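You operate a simulated robot arm through the tools that you are given. There is no shell and no other tool. Be economical: measure what you need, move in short steps, check, and stop when the job is done.

You are at the controls of a simulated robot arm. One attempt, no reset.

TASK
Stand the medium reference device beside the pink cartridge. It goes on the side that lies toward x -0.7, y +0.7 (a direction in the base frame), with about 3 cm between them.
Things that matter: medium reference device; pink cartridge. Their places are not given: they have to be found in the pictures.

Only the result counts: the job must be done as asked and must still hold three seconds after the hand-in. Knocking over, shifting, dropping, spilling or breaking anything else fails it.

THE ROBOT
A 6-joint arm with a two-finger parallel gripper, fixed in place. Base frame: the origin is at the foot of the arm, x ahead of it, y to its left, z up; the work surface is at about z = 0. Lengths are in cm, angles in degrees, forces in N, time in s.
With the tool pointing down near the work surface it reaches from about 18 to 46 cm from the base axis. Its first joint turns from -70.0 to 70.0 degrees. Payload 1.9 kg.
Tool frame: the origin (TCP) lies between the finger pads and is the grasp point; the fingertips stand 2.3 cm ahead of it; z points along the fingers, y is the line along which they close. The gripper opens to 9.4 cm. The fingers are 3.8 cm wide and 1 cm thick; the gripper's body (5.4 by 9.6 cm) begins 3.9 cm behind the TCP.
Orientation is told as [roll, pitch, yaw] about the base's x, y, z axes, in that order, counted from this pose: with the fingers straight down and closing along the base's y, the tool's x points along the base's -x, its y along +y and its z along -z.

THE INTERFACE
- The arm moves only by the tool play_rows. Its argument "deltas" is a list of rows, each a list of 7 numbers: the shift along the tool's x, y, z in cm, then the turn, a rotation vector about the tool's x, y, z in rad, then the opening, from 0 (shut) to 1 (fully open). In form: [[tx, ty, tz, rx, ry, rz, gripper], ...]. A call has 1 to 8 rows; each row is the pose to reach, as a shift and turn from the pose commanded when the call began, along the tool's axes at that moment. Rows are played at 5 a second. More than 5 cm and 8.6 degrees between two rows, or a gripper value outside its range, and nothing of the call is played. Where a pose cannot be reached the arm comes as near as it can. A force on the tool above 40 N (or 10 N above the force at the start of the call, whichever is more), or a blocked arm, ends the call early, and 0.2 s more pass. The fingers move at their own pace (about 10.8 cm/s each) and stop on an object; they squeeze with about 31 N. The grip force told is the motor's: it shows also when the fingers shut on nothing. Time passes only in rows, and 0.2 s behind the last, so rows that repeat a pose let the fingers close. The reply holds the time, the measured pose of the TCP, the force on the tool along the base axes, the opening and the grip force, in the units named above and with some noise, and new pictures: "views" is both (left out), scene, wrist or none.
- Cameras (640 x 400 px; columns grow to the right, rows downward): "scene" is fixed at [4.12, 29.76, 44.48]; the picture's right is [-0.91, -0.42, 0.00], its down [-0.16, 0.34, -0.93] and it looks along [0.39, -0.84, -0.37] (base axes); focal length 335 px, centre (320, 200). "wrist" rides on the gripper at [-3.9, 0, -4.4] in the tool frame; the picture's right is [0.00, -1.00, 0.00], its down [0.97, 0.00, -0.24] and it looks along [0.24, 0.00, 0.97] (tool axes); focal length 218 px, centre (320, 200).
- locate(camera, pixels): for up to 12 pixels [column, row] of the newest picture of that camera ("zoom" is the newest enlarged one), the place [x, y, z] in the base frame of the surface seen there, good to about 0.2 cm. No time passes.
- close_up(camera, box): a new picture of the part [left, top, right, bottom] of that camera's present view, enlarged. No time passes.
- hand_in(): hands the job in; it is judged then, once.

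Work in short steps. Measure before you move; look again where a grasp or a placing could have gone wrong, and mend it. You have 60 turns and 120 pictures in all, those below and enlarged ones among them. Open the gripper and draw the arm clear of the work before you hand the job in, unless the task says otherwise; then end with one line.

The tools are called by a JSON object that holds its "fn" and its "kwargs". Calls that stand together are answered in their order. play_rows: Moves the arm, as the interface text tells. Its arguments: {"type":"object","properties":{"deltas":{"type":"array","items":{"type":"array","items":{"type":"number"}}},"views":{"type":"string","enum":["both","scene","wrist","none"]}},"required":["deltas"]} The other tools are called the same way: locate (camera, pixels) gives the place of the surface under pixels of a picture; close_up (camera, box) takes an enlarged picture of a part of a camera's view; hand_in () hands the job in.

At the start:

```text
clock: 0.0
tcp_pos: [27.59, -8.13, 28.88]
orientation: [0.0, 0.1, 0.0]
wrist_force: [0.1, -0.3, 0.6]
grip_width: 9.4
gripper_force: 0.1
```

scene: 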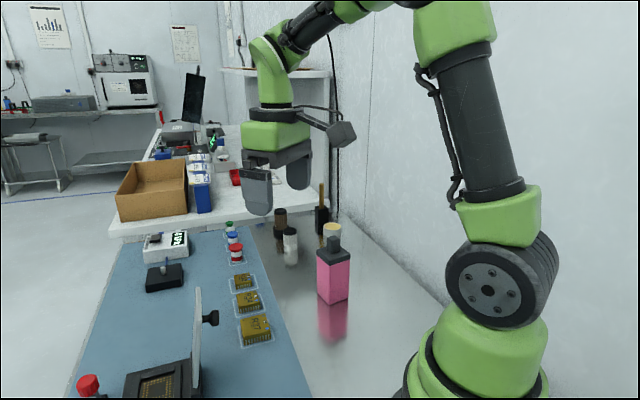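
wrist: 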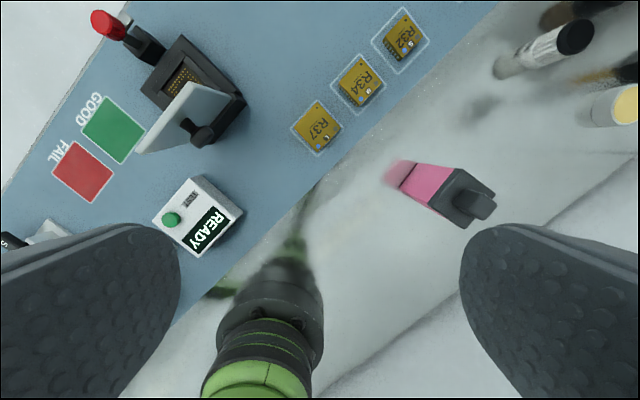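

The pictures show three gold devices (R37, R34, R32) on the mat and the pink cartridge near (333,275). I'll enlarge both and measure.

{"fn": "close_up", "kwargs": {"camera": "scene", "box": [200, 170, 380, 360]}}

{"fn": "close_up", "kwargs": {"camera": "wrist", "box": [270, 0, 510, 240]}}

{"fn": "locate", "kwargs": {"camera": "scene", "pixels": [[244, 280], [249, 299], [255, 325], [333, 250], [325, 257], [349, 298], [318, 292], [331, 304], [348, 254], [334, 240], [293, 245], [320, 190]]}}

{"fn": "locate", "kwargs": {"camera": "wrist", "pixels": [[317, 127], [360, 83], [404, 37], [314, 100], [341, 127], [320, 155], [292, 127], [415, 165], [400, 185], [495, 190], [470, 227], [480, 205]]}}

```text
2.11 times, centred on (290, 265) of scene
```

zoom: 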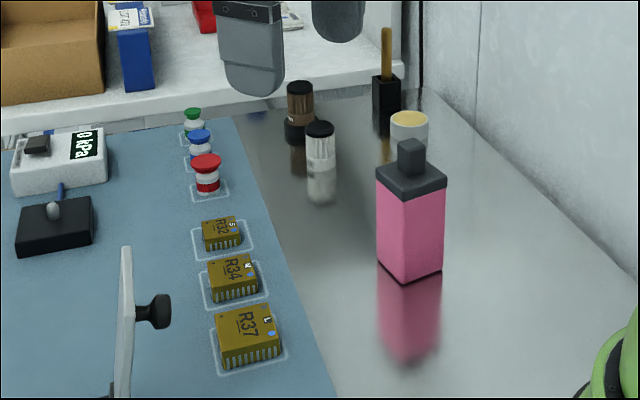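

```text
1.67 times, centred on (390, 120) of wrist
```

zoom: 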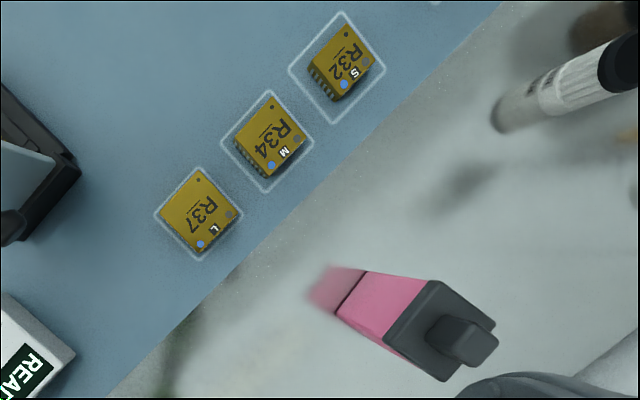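

```text
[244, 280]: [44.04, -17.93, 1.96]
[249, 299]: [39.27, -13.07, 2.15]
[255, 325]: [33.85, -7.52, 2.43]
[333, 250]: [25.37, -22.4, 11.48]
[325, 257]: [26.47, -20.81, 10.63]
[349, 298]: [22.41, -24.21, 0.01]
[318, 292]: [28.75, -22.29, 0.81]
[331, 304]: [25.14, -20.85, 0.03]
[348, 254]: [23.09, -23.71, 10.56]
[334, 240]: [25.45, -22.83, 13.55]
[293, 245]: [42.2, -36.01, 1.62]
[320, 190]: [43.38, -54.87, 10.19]
```

```text
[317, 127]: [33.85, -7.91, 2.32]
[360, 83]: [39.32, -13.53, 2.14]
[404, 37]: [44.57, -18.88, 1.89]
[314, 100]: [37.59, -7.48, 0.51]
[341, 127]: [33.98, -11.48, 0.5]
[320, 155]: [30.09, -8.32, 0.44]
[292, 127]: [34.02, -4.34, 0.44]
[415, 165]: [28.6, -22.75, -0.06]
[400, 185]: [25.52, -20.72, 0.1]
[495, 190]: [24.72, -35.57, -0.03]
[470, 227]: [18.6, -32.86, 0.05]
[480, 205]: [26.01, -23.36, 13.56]
```

R34 carries an "M" and is the medium device, at about (39.3,-13.4). The camera or bracket on the gripper must clear the tall cartridge, so I look at it more closely and measure sizes.

{"fn": "close_up", "kwargs": {"camera": "scene", "box": [220, 20, 380, 220]}}

{"fn": "locate", "kwargs": {"camera": "scene", "pixels": [[342, 133], [355, 140], [330, 128], [260, 190], [300, 172], [275, 135], [270, 160], [310, 145], [251, 157]]}}

{"fn": "close_up", "kwargs": {"camera": "wrist", "box": [320, 40, 400, 120]}}

```text
2.00 times, centred on (300, 120) of scene
```

zoom: 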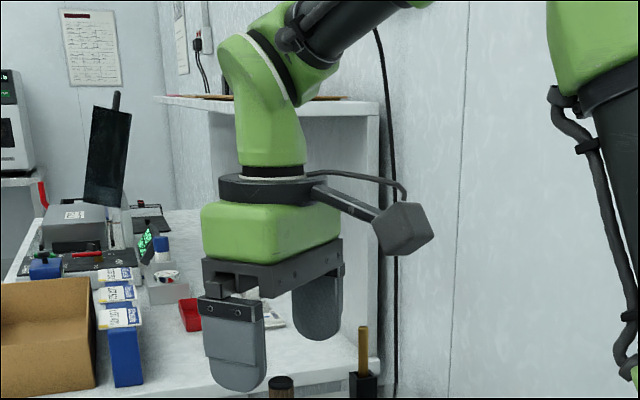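

```text
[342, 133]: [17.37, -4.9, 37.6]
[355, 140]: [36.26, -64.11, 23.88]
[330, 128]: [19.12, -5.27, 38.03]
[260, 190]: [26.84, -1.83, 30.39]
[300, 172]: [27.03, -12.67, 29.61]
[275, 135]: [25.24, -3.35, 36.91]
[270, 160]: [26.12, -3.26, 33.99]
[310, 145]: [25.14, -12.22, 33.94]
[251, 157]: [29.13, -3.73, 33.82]
```

```text
5.00 times, centred on (360, 80) of wrist
```

zoom: 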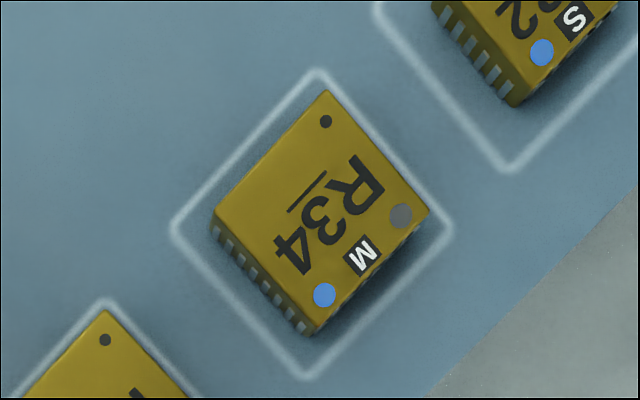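

The bracket hangs on the tool's +x side, toward the base, so yaw -45° is clear of the cartridge. I measure the device's corners (zoom 327,90 / 430,212 / 312,320 / 211,220), the cartridge top, and nearby obstacles.

{"fn": "locate", "kwargs": {"camera": "zoom", "pixels": [[327, 94], [424, 210], [318, 316], [215, 218], [320, 210], [310, 334]]}}

{"fn": "locate", "kwargs": {"camera": "wrist", "pixels": [[447, 172], [427, 202], [466, 226], [493, 193], [470, 200], [490, 212], [406, 164], [399, 186], [225, 90], [195, 130], [215, 215], [480, 225]]}}

{"fn": "locate", "kwargs": {"camera": "scene", "pixels": [[317, 253], [332, 264], [348, 256], [334, 246], [318, 291], [331, 303], [348, 297], [212, 318], [198, 290]]}}

```text
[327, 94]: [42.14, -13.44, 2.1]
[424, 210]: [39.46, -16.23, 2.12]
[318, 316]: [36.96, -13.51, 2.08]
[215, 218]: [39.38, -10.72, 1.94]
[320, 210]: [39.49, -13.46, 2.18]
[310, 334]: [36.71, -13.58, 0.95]
```

```text
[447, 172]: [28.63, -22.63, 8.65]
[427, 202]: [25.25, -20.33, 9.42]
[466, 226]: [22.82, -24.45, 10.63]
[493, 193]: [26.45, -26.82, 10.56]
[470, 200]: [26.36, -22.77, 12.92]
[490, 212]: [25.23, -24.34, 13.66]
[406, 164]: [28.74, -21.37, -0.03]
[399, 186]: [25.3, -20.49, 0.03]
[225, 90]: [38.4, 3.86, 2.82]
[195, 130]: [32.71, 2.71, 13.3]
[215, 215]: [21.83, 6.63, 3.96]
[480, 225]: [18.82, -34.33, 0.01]
```

```text
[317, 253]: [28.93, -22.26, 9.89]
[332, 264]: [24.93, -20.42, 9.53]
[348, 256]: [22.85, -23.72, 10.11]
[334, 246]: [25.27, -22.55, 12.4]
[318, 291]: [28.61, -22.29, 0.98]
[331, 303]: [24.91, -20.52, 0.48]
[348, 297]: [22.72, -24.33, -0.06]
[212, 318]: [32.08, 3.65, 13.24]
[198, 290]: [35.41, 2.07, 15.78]
```

Device R34 is centred at (39.45,-13.47), side about 3.75, edges at 45°, top at z 2.1. The cartridge is centred at about (25.75,-23.5), side about 4.5. I move above the device with yaw -45.

{"fn": "play_rows", "kwargs": {"deltas": [[-1.98, -0.89, 2.5, 0, 0, 0.131, 1], [-3.95, -1.78, 5, 0, 0, 0.262, 1], [-5.93, -2.67, 7.5, 0, 0, 0.393, 1], [-7.91, -3.56, 10, 0, 0, 0.524, 1], [-9.88, -4.45, 12.5, 0, 0, 0.654, 0.8], [-11.86, -5.34, 15, 0, 0, 0.785, 0.8], [-11.86, -5.34, 15, 0, 0, 0.785, 0.8]]}}

```text
clock: 1.6
tcp_pos: [39.28, -13.66, 14.01]
orientation: [0.0, 0.1, -45.1]
wrist_force: [0.5, 0.8, 0.6]
grip_width: 7.51
gripper_force: 0.1
```

scene: 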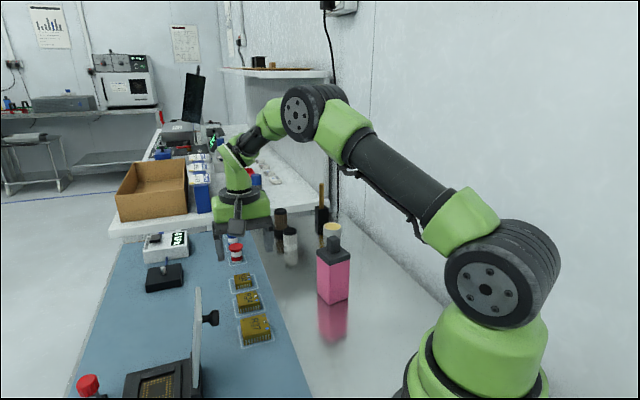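
wrist: 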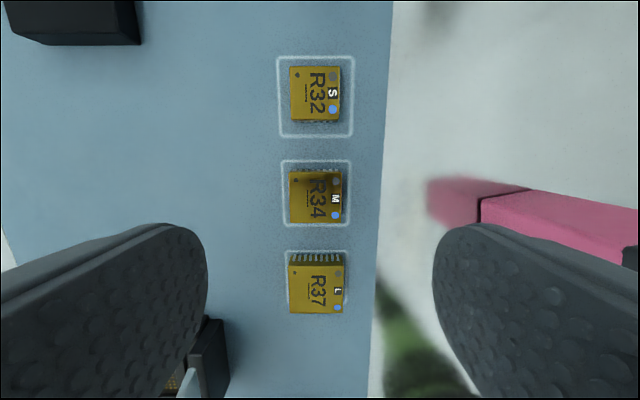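

The device lies under the TCP at (316,197) in the wrist view. I measure it more finely before descending.

{"fn": "locate", "kwargs": {"camera": "wrist", "pixels": [[291, 174], [340, 174], [340, 221], [291, 221], [316, 198], [316, 260], [316, 95]]}}

{"fn": "close_up", "kwargs": {"camera": "wrist", "box": [260, 130, 380, 250]}}

```text
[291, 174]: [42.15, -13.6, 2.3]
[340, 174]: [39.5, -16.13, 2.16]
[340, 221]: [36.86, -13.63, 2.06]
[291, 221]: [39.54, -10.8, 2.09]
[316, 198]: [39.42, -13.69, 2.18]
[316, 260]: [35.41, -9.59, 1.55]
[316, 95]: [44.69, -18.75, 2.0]
```

```text
3.33 times, centred on (320, 190) of wrist
```

zoom: 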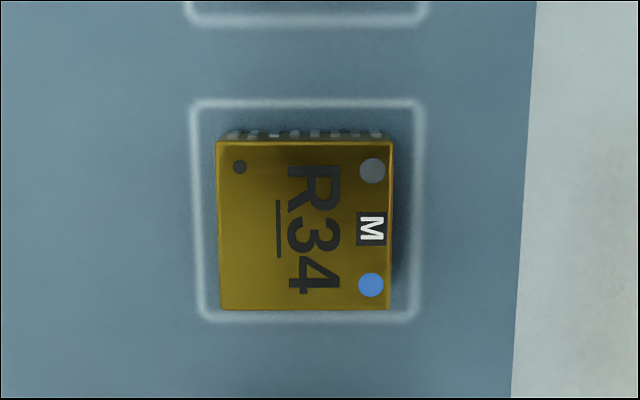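

The centre is about (39.5,-13.55), so the correction is +0.23 along tool y. I descend to TCP z about 3.0, which puts the fingertips 0.7 above the table.

{"fn": "play_rows", "kwargs": {"deltas": [[-0.08, 0.23, 3, 0, 0, 0, 0.75], [-0.08, 0.23, 6, 0, 0, 0, 0.75], [-0.08, 0.23, 8.5, 0, 0, 0, 0.75], [-0.08, 0.23, 10, 0, 0, 0, 0.75], [-0.08, 0.23, 11.0, 0, 0, 0, 0.75], [-0.08, 0.23, 11.0, 0, 0, 0, 0.75]]}}

```text
clock: 3.0
tcp_pos: [39.73, -13.39, 2.91]
orientation: [0.1, 0.0, -45.0]
wrist_force: [-0.6, -0.6, -0.7]
grip_width: 7.05
gripper_force: 0.1
```

scene: 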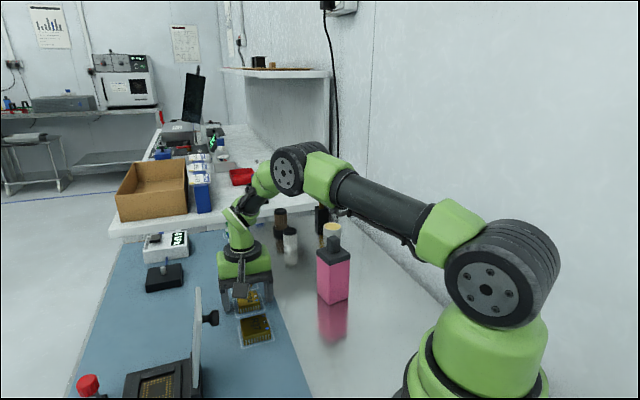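
wrist: 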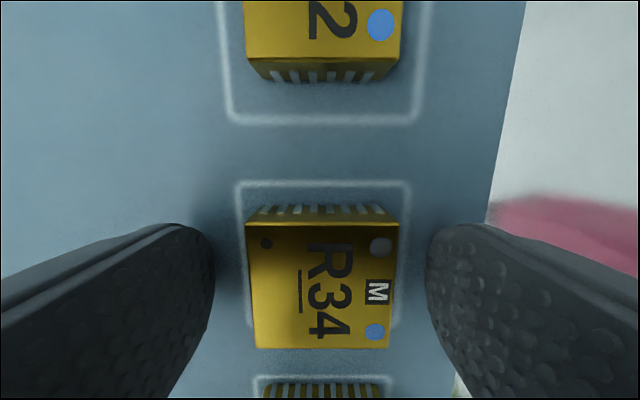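

The device (columns 247–398) is centred between the fingers. I close the grip.

{"fn": "play_rows", "kwargs": {"deltas": [[0, 0, 0, 0, 0, 0, 0.5], [0, 0, 0, 0, 0, 0, 0.2], [0, 0, 0, 0, 0, 0, 0.2], [0, 0, 0, 0, 0, 0, 0.2]], "views": "wrist"}}

```text
clock: 4.0
tcp_pos: [39.67, -13.49, 3.05]
orientation: [-0.1, 0.0, -45.1]
wrist_force: [0.9, 0.0, 0.5]
grip_width: 4.06
gripper_force: 31.1
```

wrist: 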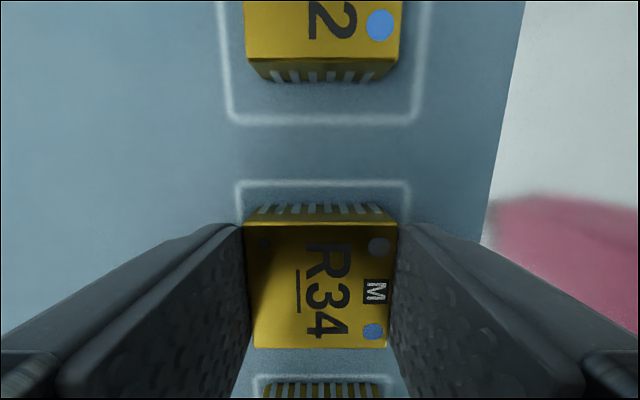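

It holds: width 4.06, grip 31 N. I lift straight up to about z 20, above the cartridge's 13.7.

{"fn": "play_rows", "kwargs": {"deltas": [[0, 0, -1, 0, 0, 0, 0.2], [0, 0, -4, 0, 0, 0, 0.2], [0, 0, -8, 0, 0, 0, 0.2], [0, 0, -12, 0, 0, 0, 0.2], [0, 0, -16, 0, 0, 0, 0.2], [0, 0, -17, 0, 0, 0, 0.2], [0, 0, -17, 0, 0, 0, 0.2]]}}

```text
clock: 5.6
tcp_pos: [39.82, -13.18, 20.07]
orientation: [0.1, 0.0, -45.0]
wrist_force: [-0.7, 0.0, -0.9]
grip_width: 4.11
gripper_force: 31.1
```

scene: 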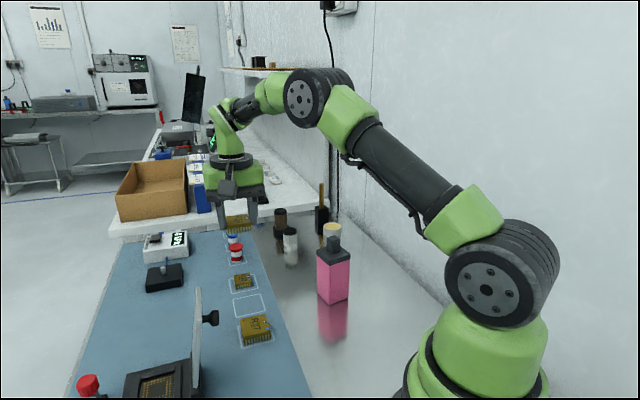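
wrist: 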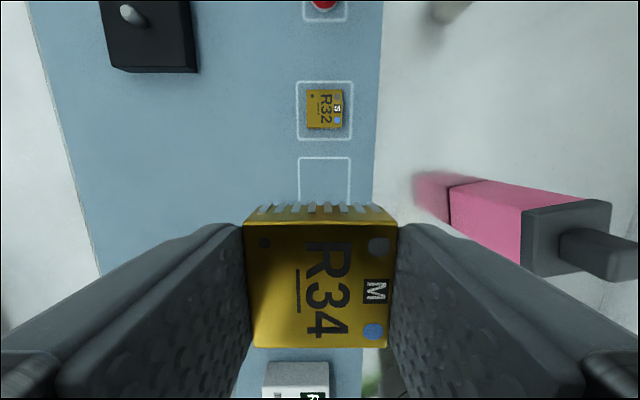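

The device is held and clear of everything. I carry it at z 20 to above the target (20.5,-18.3), which is tool x +10.07, y -17.01.

{"fn": "play_rows", "kwargs": {"deltas": [[1.2, -2.0, 0, 0, 0, 0, 0.2], [3.3, -5.5, 0, 0, 0, 0, 0.2], [5.4, -9.1, 0, 0, 0, 0, 0.2], [7.5, -12.6, 0, 0, 0, 0, 0.2], [9.2, -15.5, 0, 0, 0, 0, 0.2], [10.07, -17.01, 0, 0, 0, 0, 0.2], [10.07, -17.01, 0, 0, 0, 0, 0.2]]}}

```text
clock: 7.2
tcp_pos: [20.67, -18.17, 20.09]
orientation: [0.0, -0.1, -45.0]
wrist_force: [0.2, 0.2, -1.3]
grip_width: 4.08
gripper_force: 30.9
```

scene: 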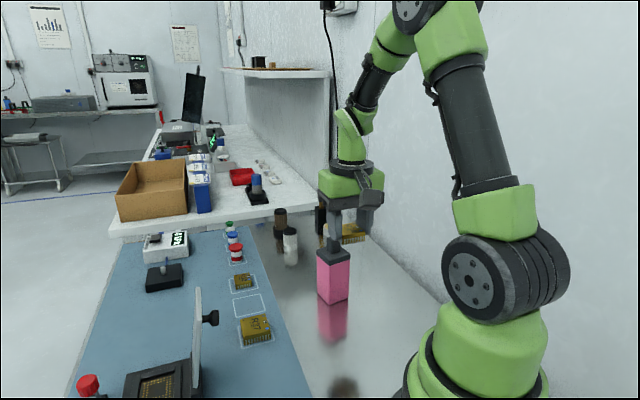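
wrist: 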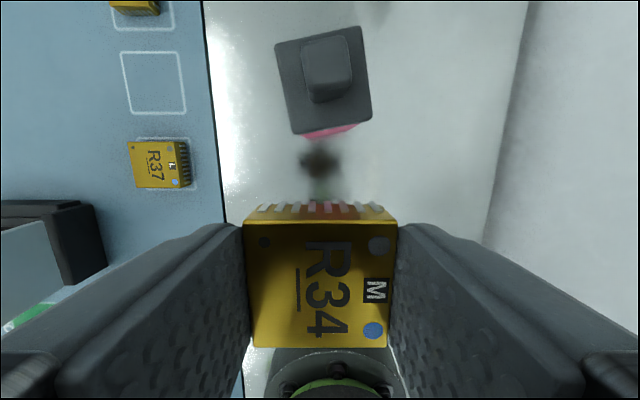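

The cartridge is straight ahead in the wrist view, with its cap from (275,44) to (372,117). I check its corners again from here, and the dark object at (320,370).

{"fn": "locate", "kwargs": {"camera": "wrist", "pixels": [[277, 46], [359, 28], [370, 116], [293, 133], [328, 65], [305, 137], [354, 127], [300, 362], [330, 352], [320, 190]]}}

```text
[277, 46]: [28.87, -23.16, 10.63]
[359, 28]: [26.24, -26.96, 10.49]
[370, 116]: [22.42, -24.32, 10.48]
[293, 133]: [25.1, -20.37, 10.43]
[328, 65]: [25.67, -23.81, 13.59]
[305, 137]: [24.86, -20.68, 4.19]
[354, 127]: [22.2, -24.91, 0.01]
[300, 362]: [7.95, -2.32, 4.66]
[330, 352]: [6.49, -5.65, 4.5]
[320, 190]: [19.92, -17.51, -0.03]
```

The cartridge's centre is refined to (25.66,-23.70), so I shift by tool y -0.2 and x -0.07. I lower to TCP z about 3.2 first; the mat was about 0.45 thick, so contact should come near 2.5.

{"fn": "play_rows", "kwargs": {"deltas": [[-0.07, -0.2, 3, 0, 0, 0, 0.2], [-0.07, -0.2, 6.5, 0, 0, 0, 0.2], [-0.07, -0.2, 10, 0, 0, 0, 0.2], [-0.07, -0.2, 13, 0, 0, 0, 0.2], [-0.07, -0.2, 15.5, 0, 0, 0, 0.2], [-0.07, -0.2, 16.7, 0, 0, 0, 0.2], [-0.07, -0.2, 16.7, 0, 0, 0, 0.2]]}}

```text
clock: 8.8
tcp_pos: [20.4, -18.44, 3.3]
orientation: [0.1, -0.1, -45.0]
wrist_force: [0.4, -0.1, -0.5]
grip_width: 4.11
gripper_force: 31.3
```

scene: 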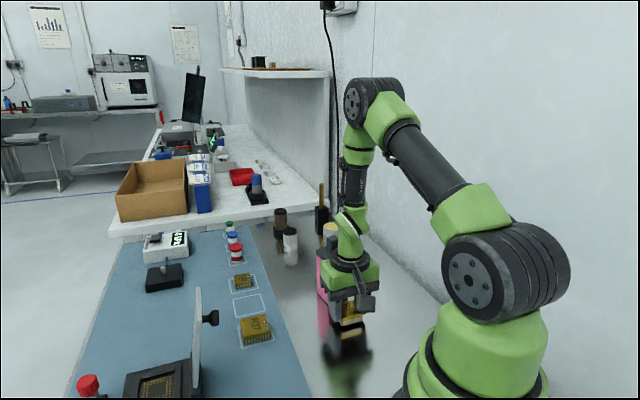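
wrist: 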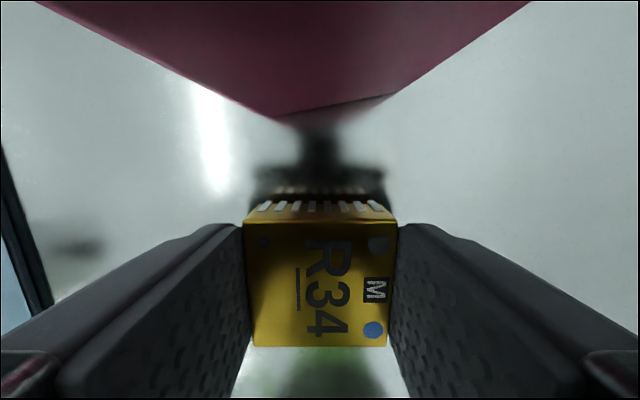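

The device hangs just above the table with the cartridge ahead of it. I check the gap by locating the device's front top edge and the cartridge's base edge.

{"fn": "locate", "kwargs": {"camera": "wrist", "pixels": [[282, 114], [395, 94], [340, 106], [320, 224], [320, 340], [264, 210], [376, 210], [320, 150]]}}

{"fn": "close_up", "kwargs": {"camera": "scene", "box": [290, 240, 400, 350]}}

```text
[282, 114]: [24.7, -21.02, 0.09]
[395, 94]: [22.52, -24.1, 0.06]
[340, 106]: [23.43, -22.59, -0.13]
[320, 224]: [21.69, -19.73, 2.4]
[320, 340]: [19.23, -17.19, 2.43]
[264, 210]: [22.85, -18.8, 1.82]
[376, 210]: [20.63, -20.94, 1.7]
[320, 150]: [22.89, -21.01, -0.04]
```

```text
3.64 times, centred on (345, 295) of scene
```

zoom: 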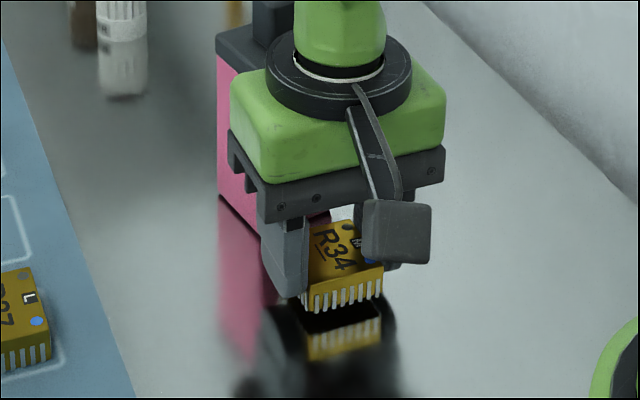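

The gap is about 3.0 cm. I lower slowly until contact, expecting about 0.65 cm.

{"fn": "play_rows", "kwargs": {"deltas": [[0, 0, 0.2, 0, 0, 0, 0.2], [0, 0, 0.35, 0, 0, 0, 0.2], [0, 0, 0.5, 0, 0, 0, 0.2], [0, 0, 0.55, 0, 0, 0, 0.2], [0, 0, 0.55, 0, 0, 0, 0.2]]}}

{"fn": "close_up", "kwargs": {"camera": "scene", "box": [310, 270, 380, 340]}}

```text
clock: 10.0
tcp_pos: [20.47, -18.4, 2.76]
orientation: [0.2, -0.1, -45.0]
wrist_force: [-0.8, 0.3, 0.0]
grip_width: 4.1
gripper_force: 30.9
```

scene: 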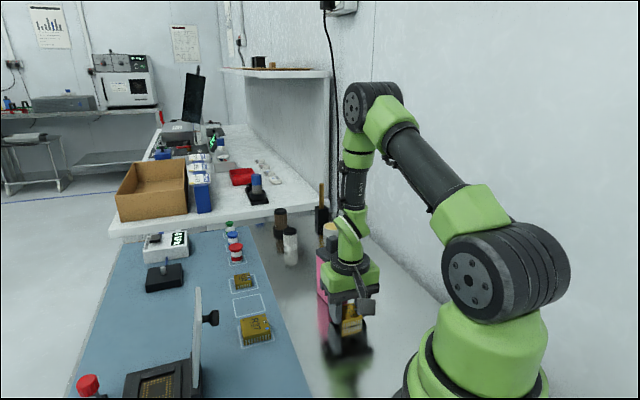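
wrist: 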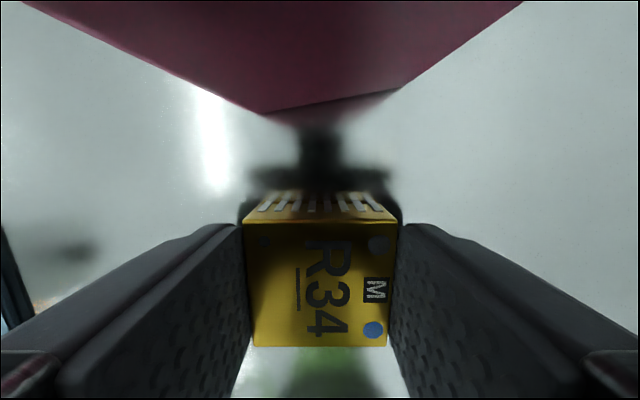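

```text
5.71 times, centred on (345, 305) of scene
```

zoom: 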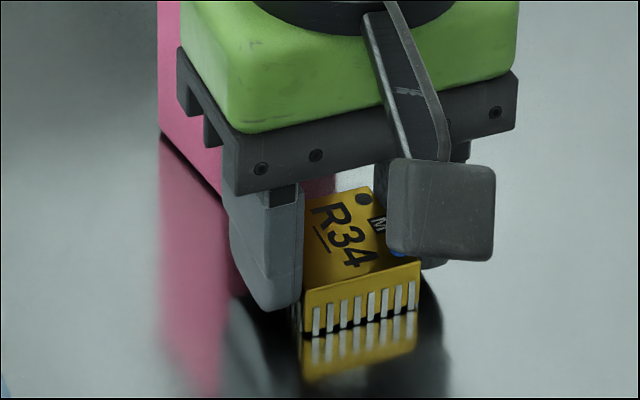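

No contact force yet, and the enlarged view shows a small gap above the reflection. I lower a little more in fine steps.

{"fn": "play_rows", "kwargs": {"deltas": [[0, 0, 0.06, 0, 0, 0, 0.2], [0, 0, 0.12, 0, 0, 0, 0.2], [0, 0, 0.12, 0, 0, 0, 0.2]], "views": "none"}}

{"fn": "close_up", "kwargs": {"camera": "scene", "box": [330, 290, 370, 330]}}

```text
clock: 10.8
tcp_pos: [20.48, -18.47, 2.47]
orientation: [0.0, 0.0, -45.0]
wrist_force: [-8.8, 3.1, 24.4]
grip_width: 4.09
gripper_force: 31.1
```

```text
10.00 times, centred on (350, 310) of scene
```

zoom: 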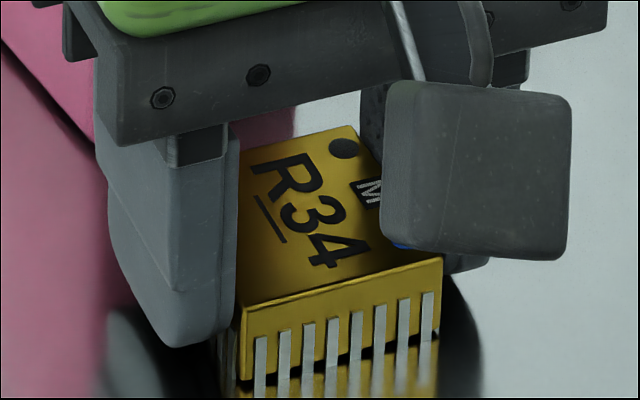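

Contact is made (24 N upward). I ease up by 0.05, open partway, and let it settle.

{"fn": "play_rows", "kwargs": {"deltas": [[0, 0, -0.05, 0, 0, 0, 0.2], [0, 0, -0.05, 0, 0, 0, 0.46], [0, 0, -0.05, 0, 0, 0, 0.55], [0, 0, -0.05, 0, 0, 0, 0.7], [0, 0, -0.05, 0, 0, 0, 0.7]], "views": "wrist"}}

```text
clock: 12.0
tcp_pos: [20.45, -18.41, 2.64]
orientation: [0.0, 0.0, -45.0]
wrist_force: [0.6, -1.3, 0.0]
grip_width: 6.58
gripper_force: 0.1
```

wrist: 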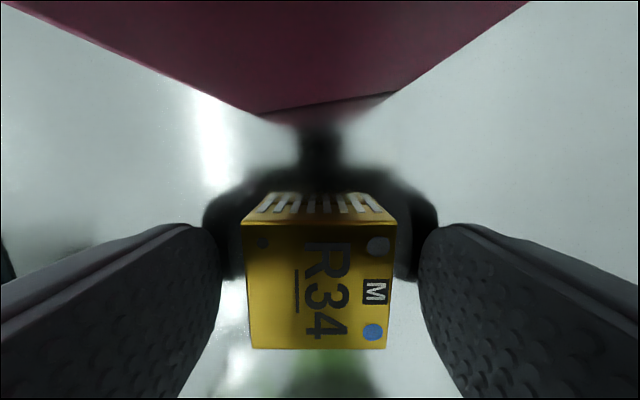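

The fingers are free and the device stands. I withdraw straight up to z about 20.

{"fn": "play_rows", "kwargs": {"deltas": [[0, 0, -1, 0, 0, 0, 0.7], [0, 0, -4, 0, 0, 0, 0.7], [0, 0, -8, 0, 0, 0, 0.7], [0, 0, -12, 0, 0, 0, 0.7], [0, 0, -16, 0, 0, 0, 0.7], [0, 0, -18, 0, 0, 0, 0.7], [0, 0, -18, 0, 0, 0, 0.7]]}}

```text
clock: 13.6
tcp_pos: [20.58, -18.4, 20.73]
orientation: [0.1, -0.1, -45.0]
wrist_force: [-0.3, 1.5, 0.2]
grip_width: 6.57
gripper_force: 0.0
```

scene: 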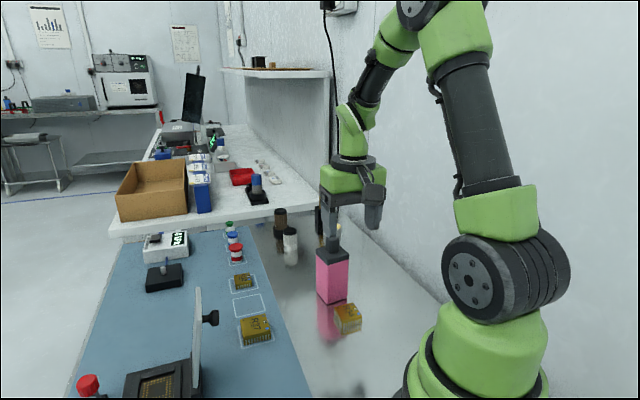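
wrist: 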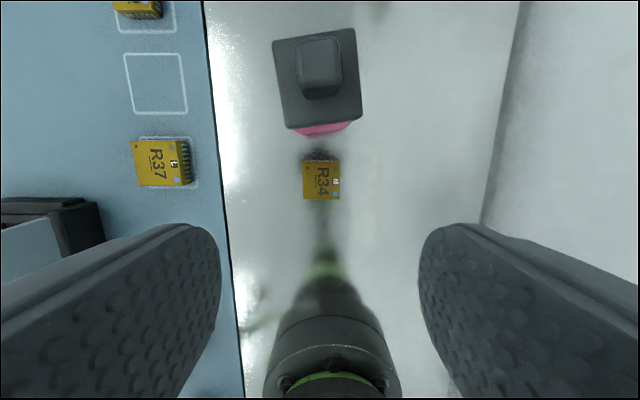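

The device stands upright at (321,180) in the wrist view. I check the final positions.

{"fn": "locate", "kwargs": {"camera": "wrist", "pixels": [[304, 162], [338, 162], [339, 197], [304, 197], [321, 180], [275, 45], [353, 30], [359, 115], [291, 128]]}}

{"fn": "close_up", "kwargs": {"camera": "scene", "box": [290, 230, 400, 340]}}

```text
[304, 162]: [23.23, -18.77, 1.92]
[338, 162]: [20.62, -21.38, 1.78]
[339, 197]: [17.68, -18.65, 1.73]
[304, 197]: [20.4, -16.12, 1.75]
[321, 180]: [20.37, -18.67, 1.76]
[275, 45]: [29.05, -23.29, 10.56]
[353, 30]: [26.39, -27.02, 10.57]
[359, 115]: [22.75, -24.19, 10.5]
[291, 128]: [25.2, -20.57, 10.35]
```

```text
3.64 times, centred on (345, 285) of scene
```

zoom: 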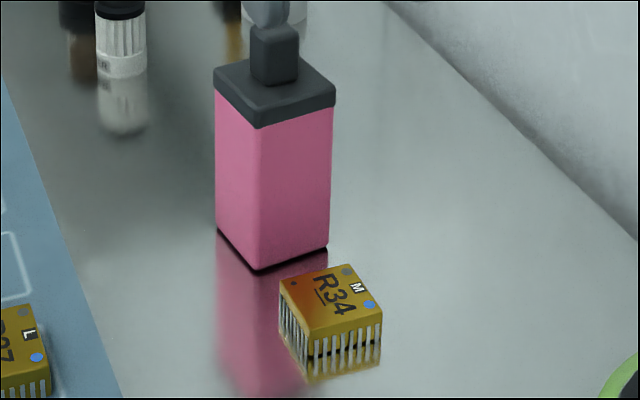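

The device is at (20.5,-18.7) and the cartridge at (25.85,-23.8). The direction is right, the gap is about 3 cm, it stands upright, and the arm is clear. I hand in.

{"fn": "hand_in", "kwargs": {}}

```text
The job is handed in.
```

I stood the medium reference device (R34) upright beside the pink cartridge, on its side toward (-0.7, +0.7), with a gap of about 3 cm, and the job is handed in.
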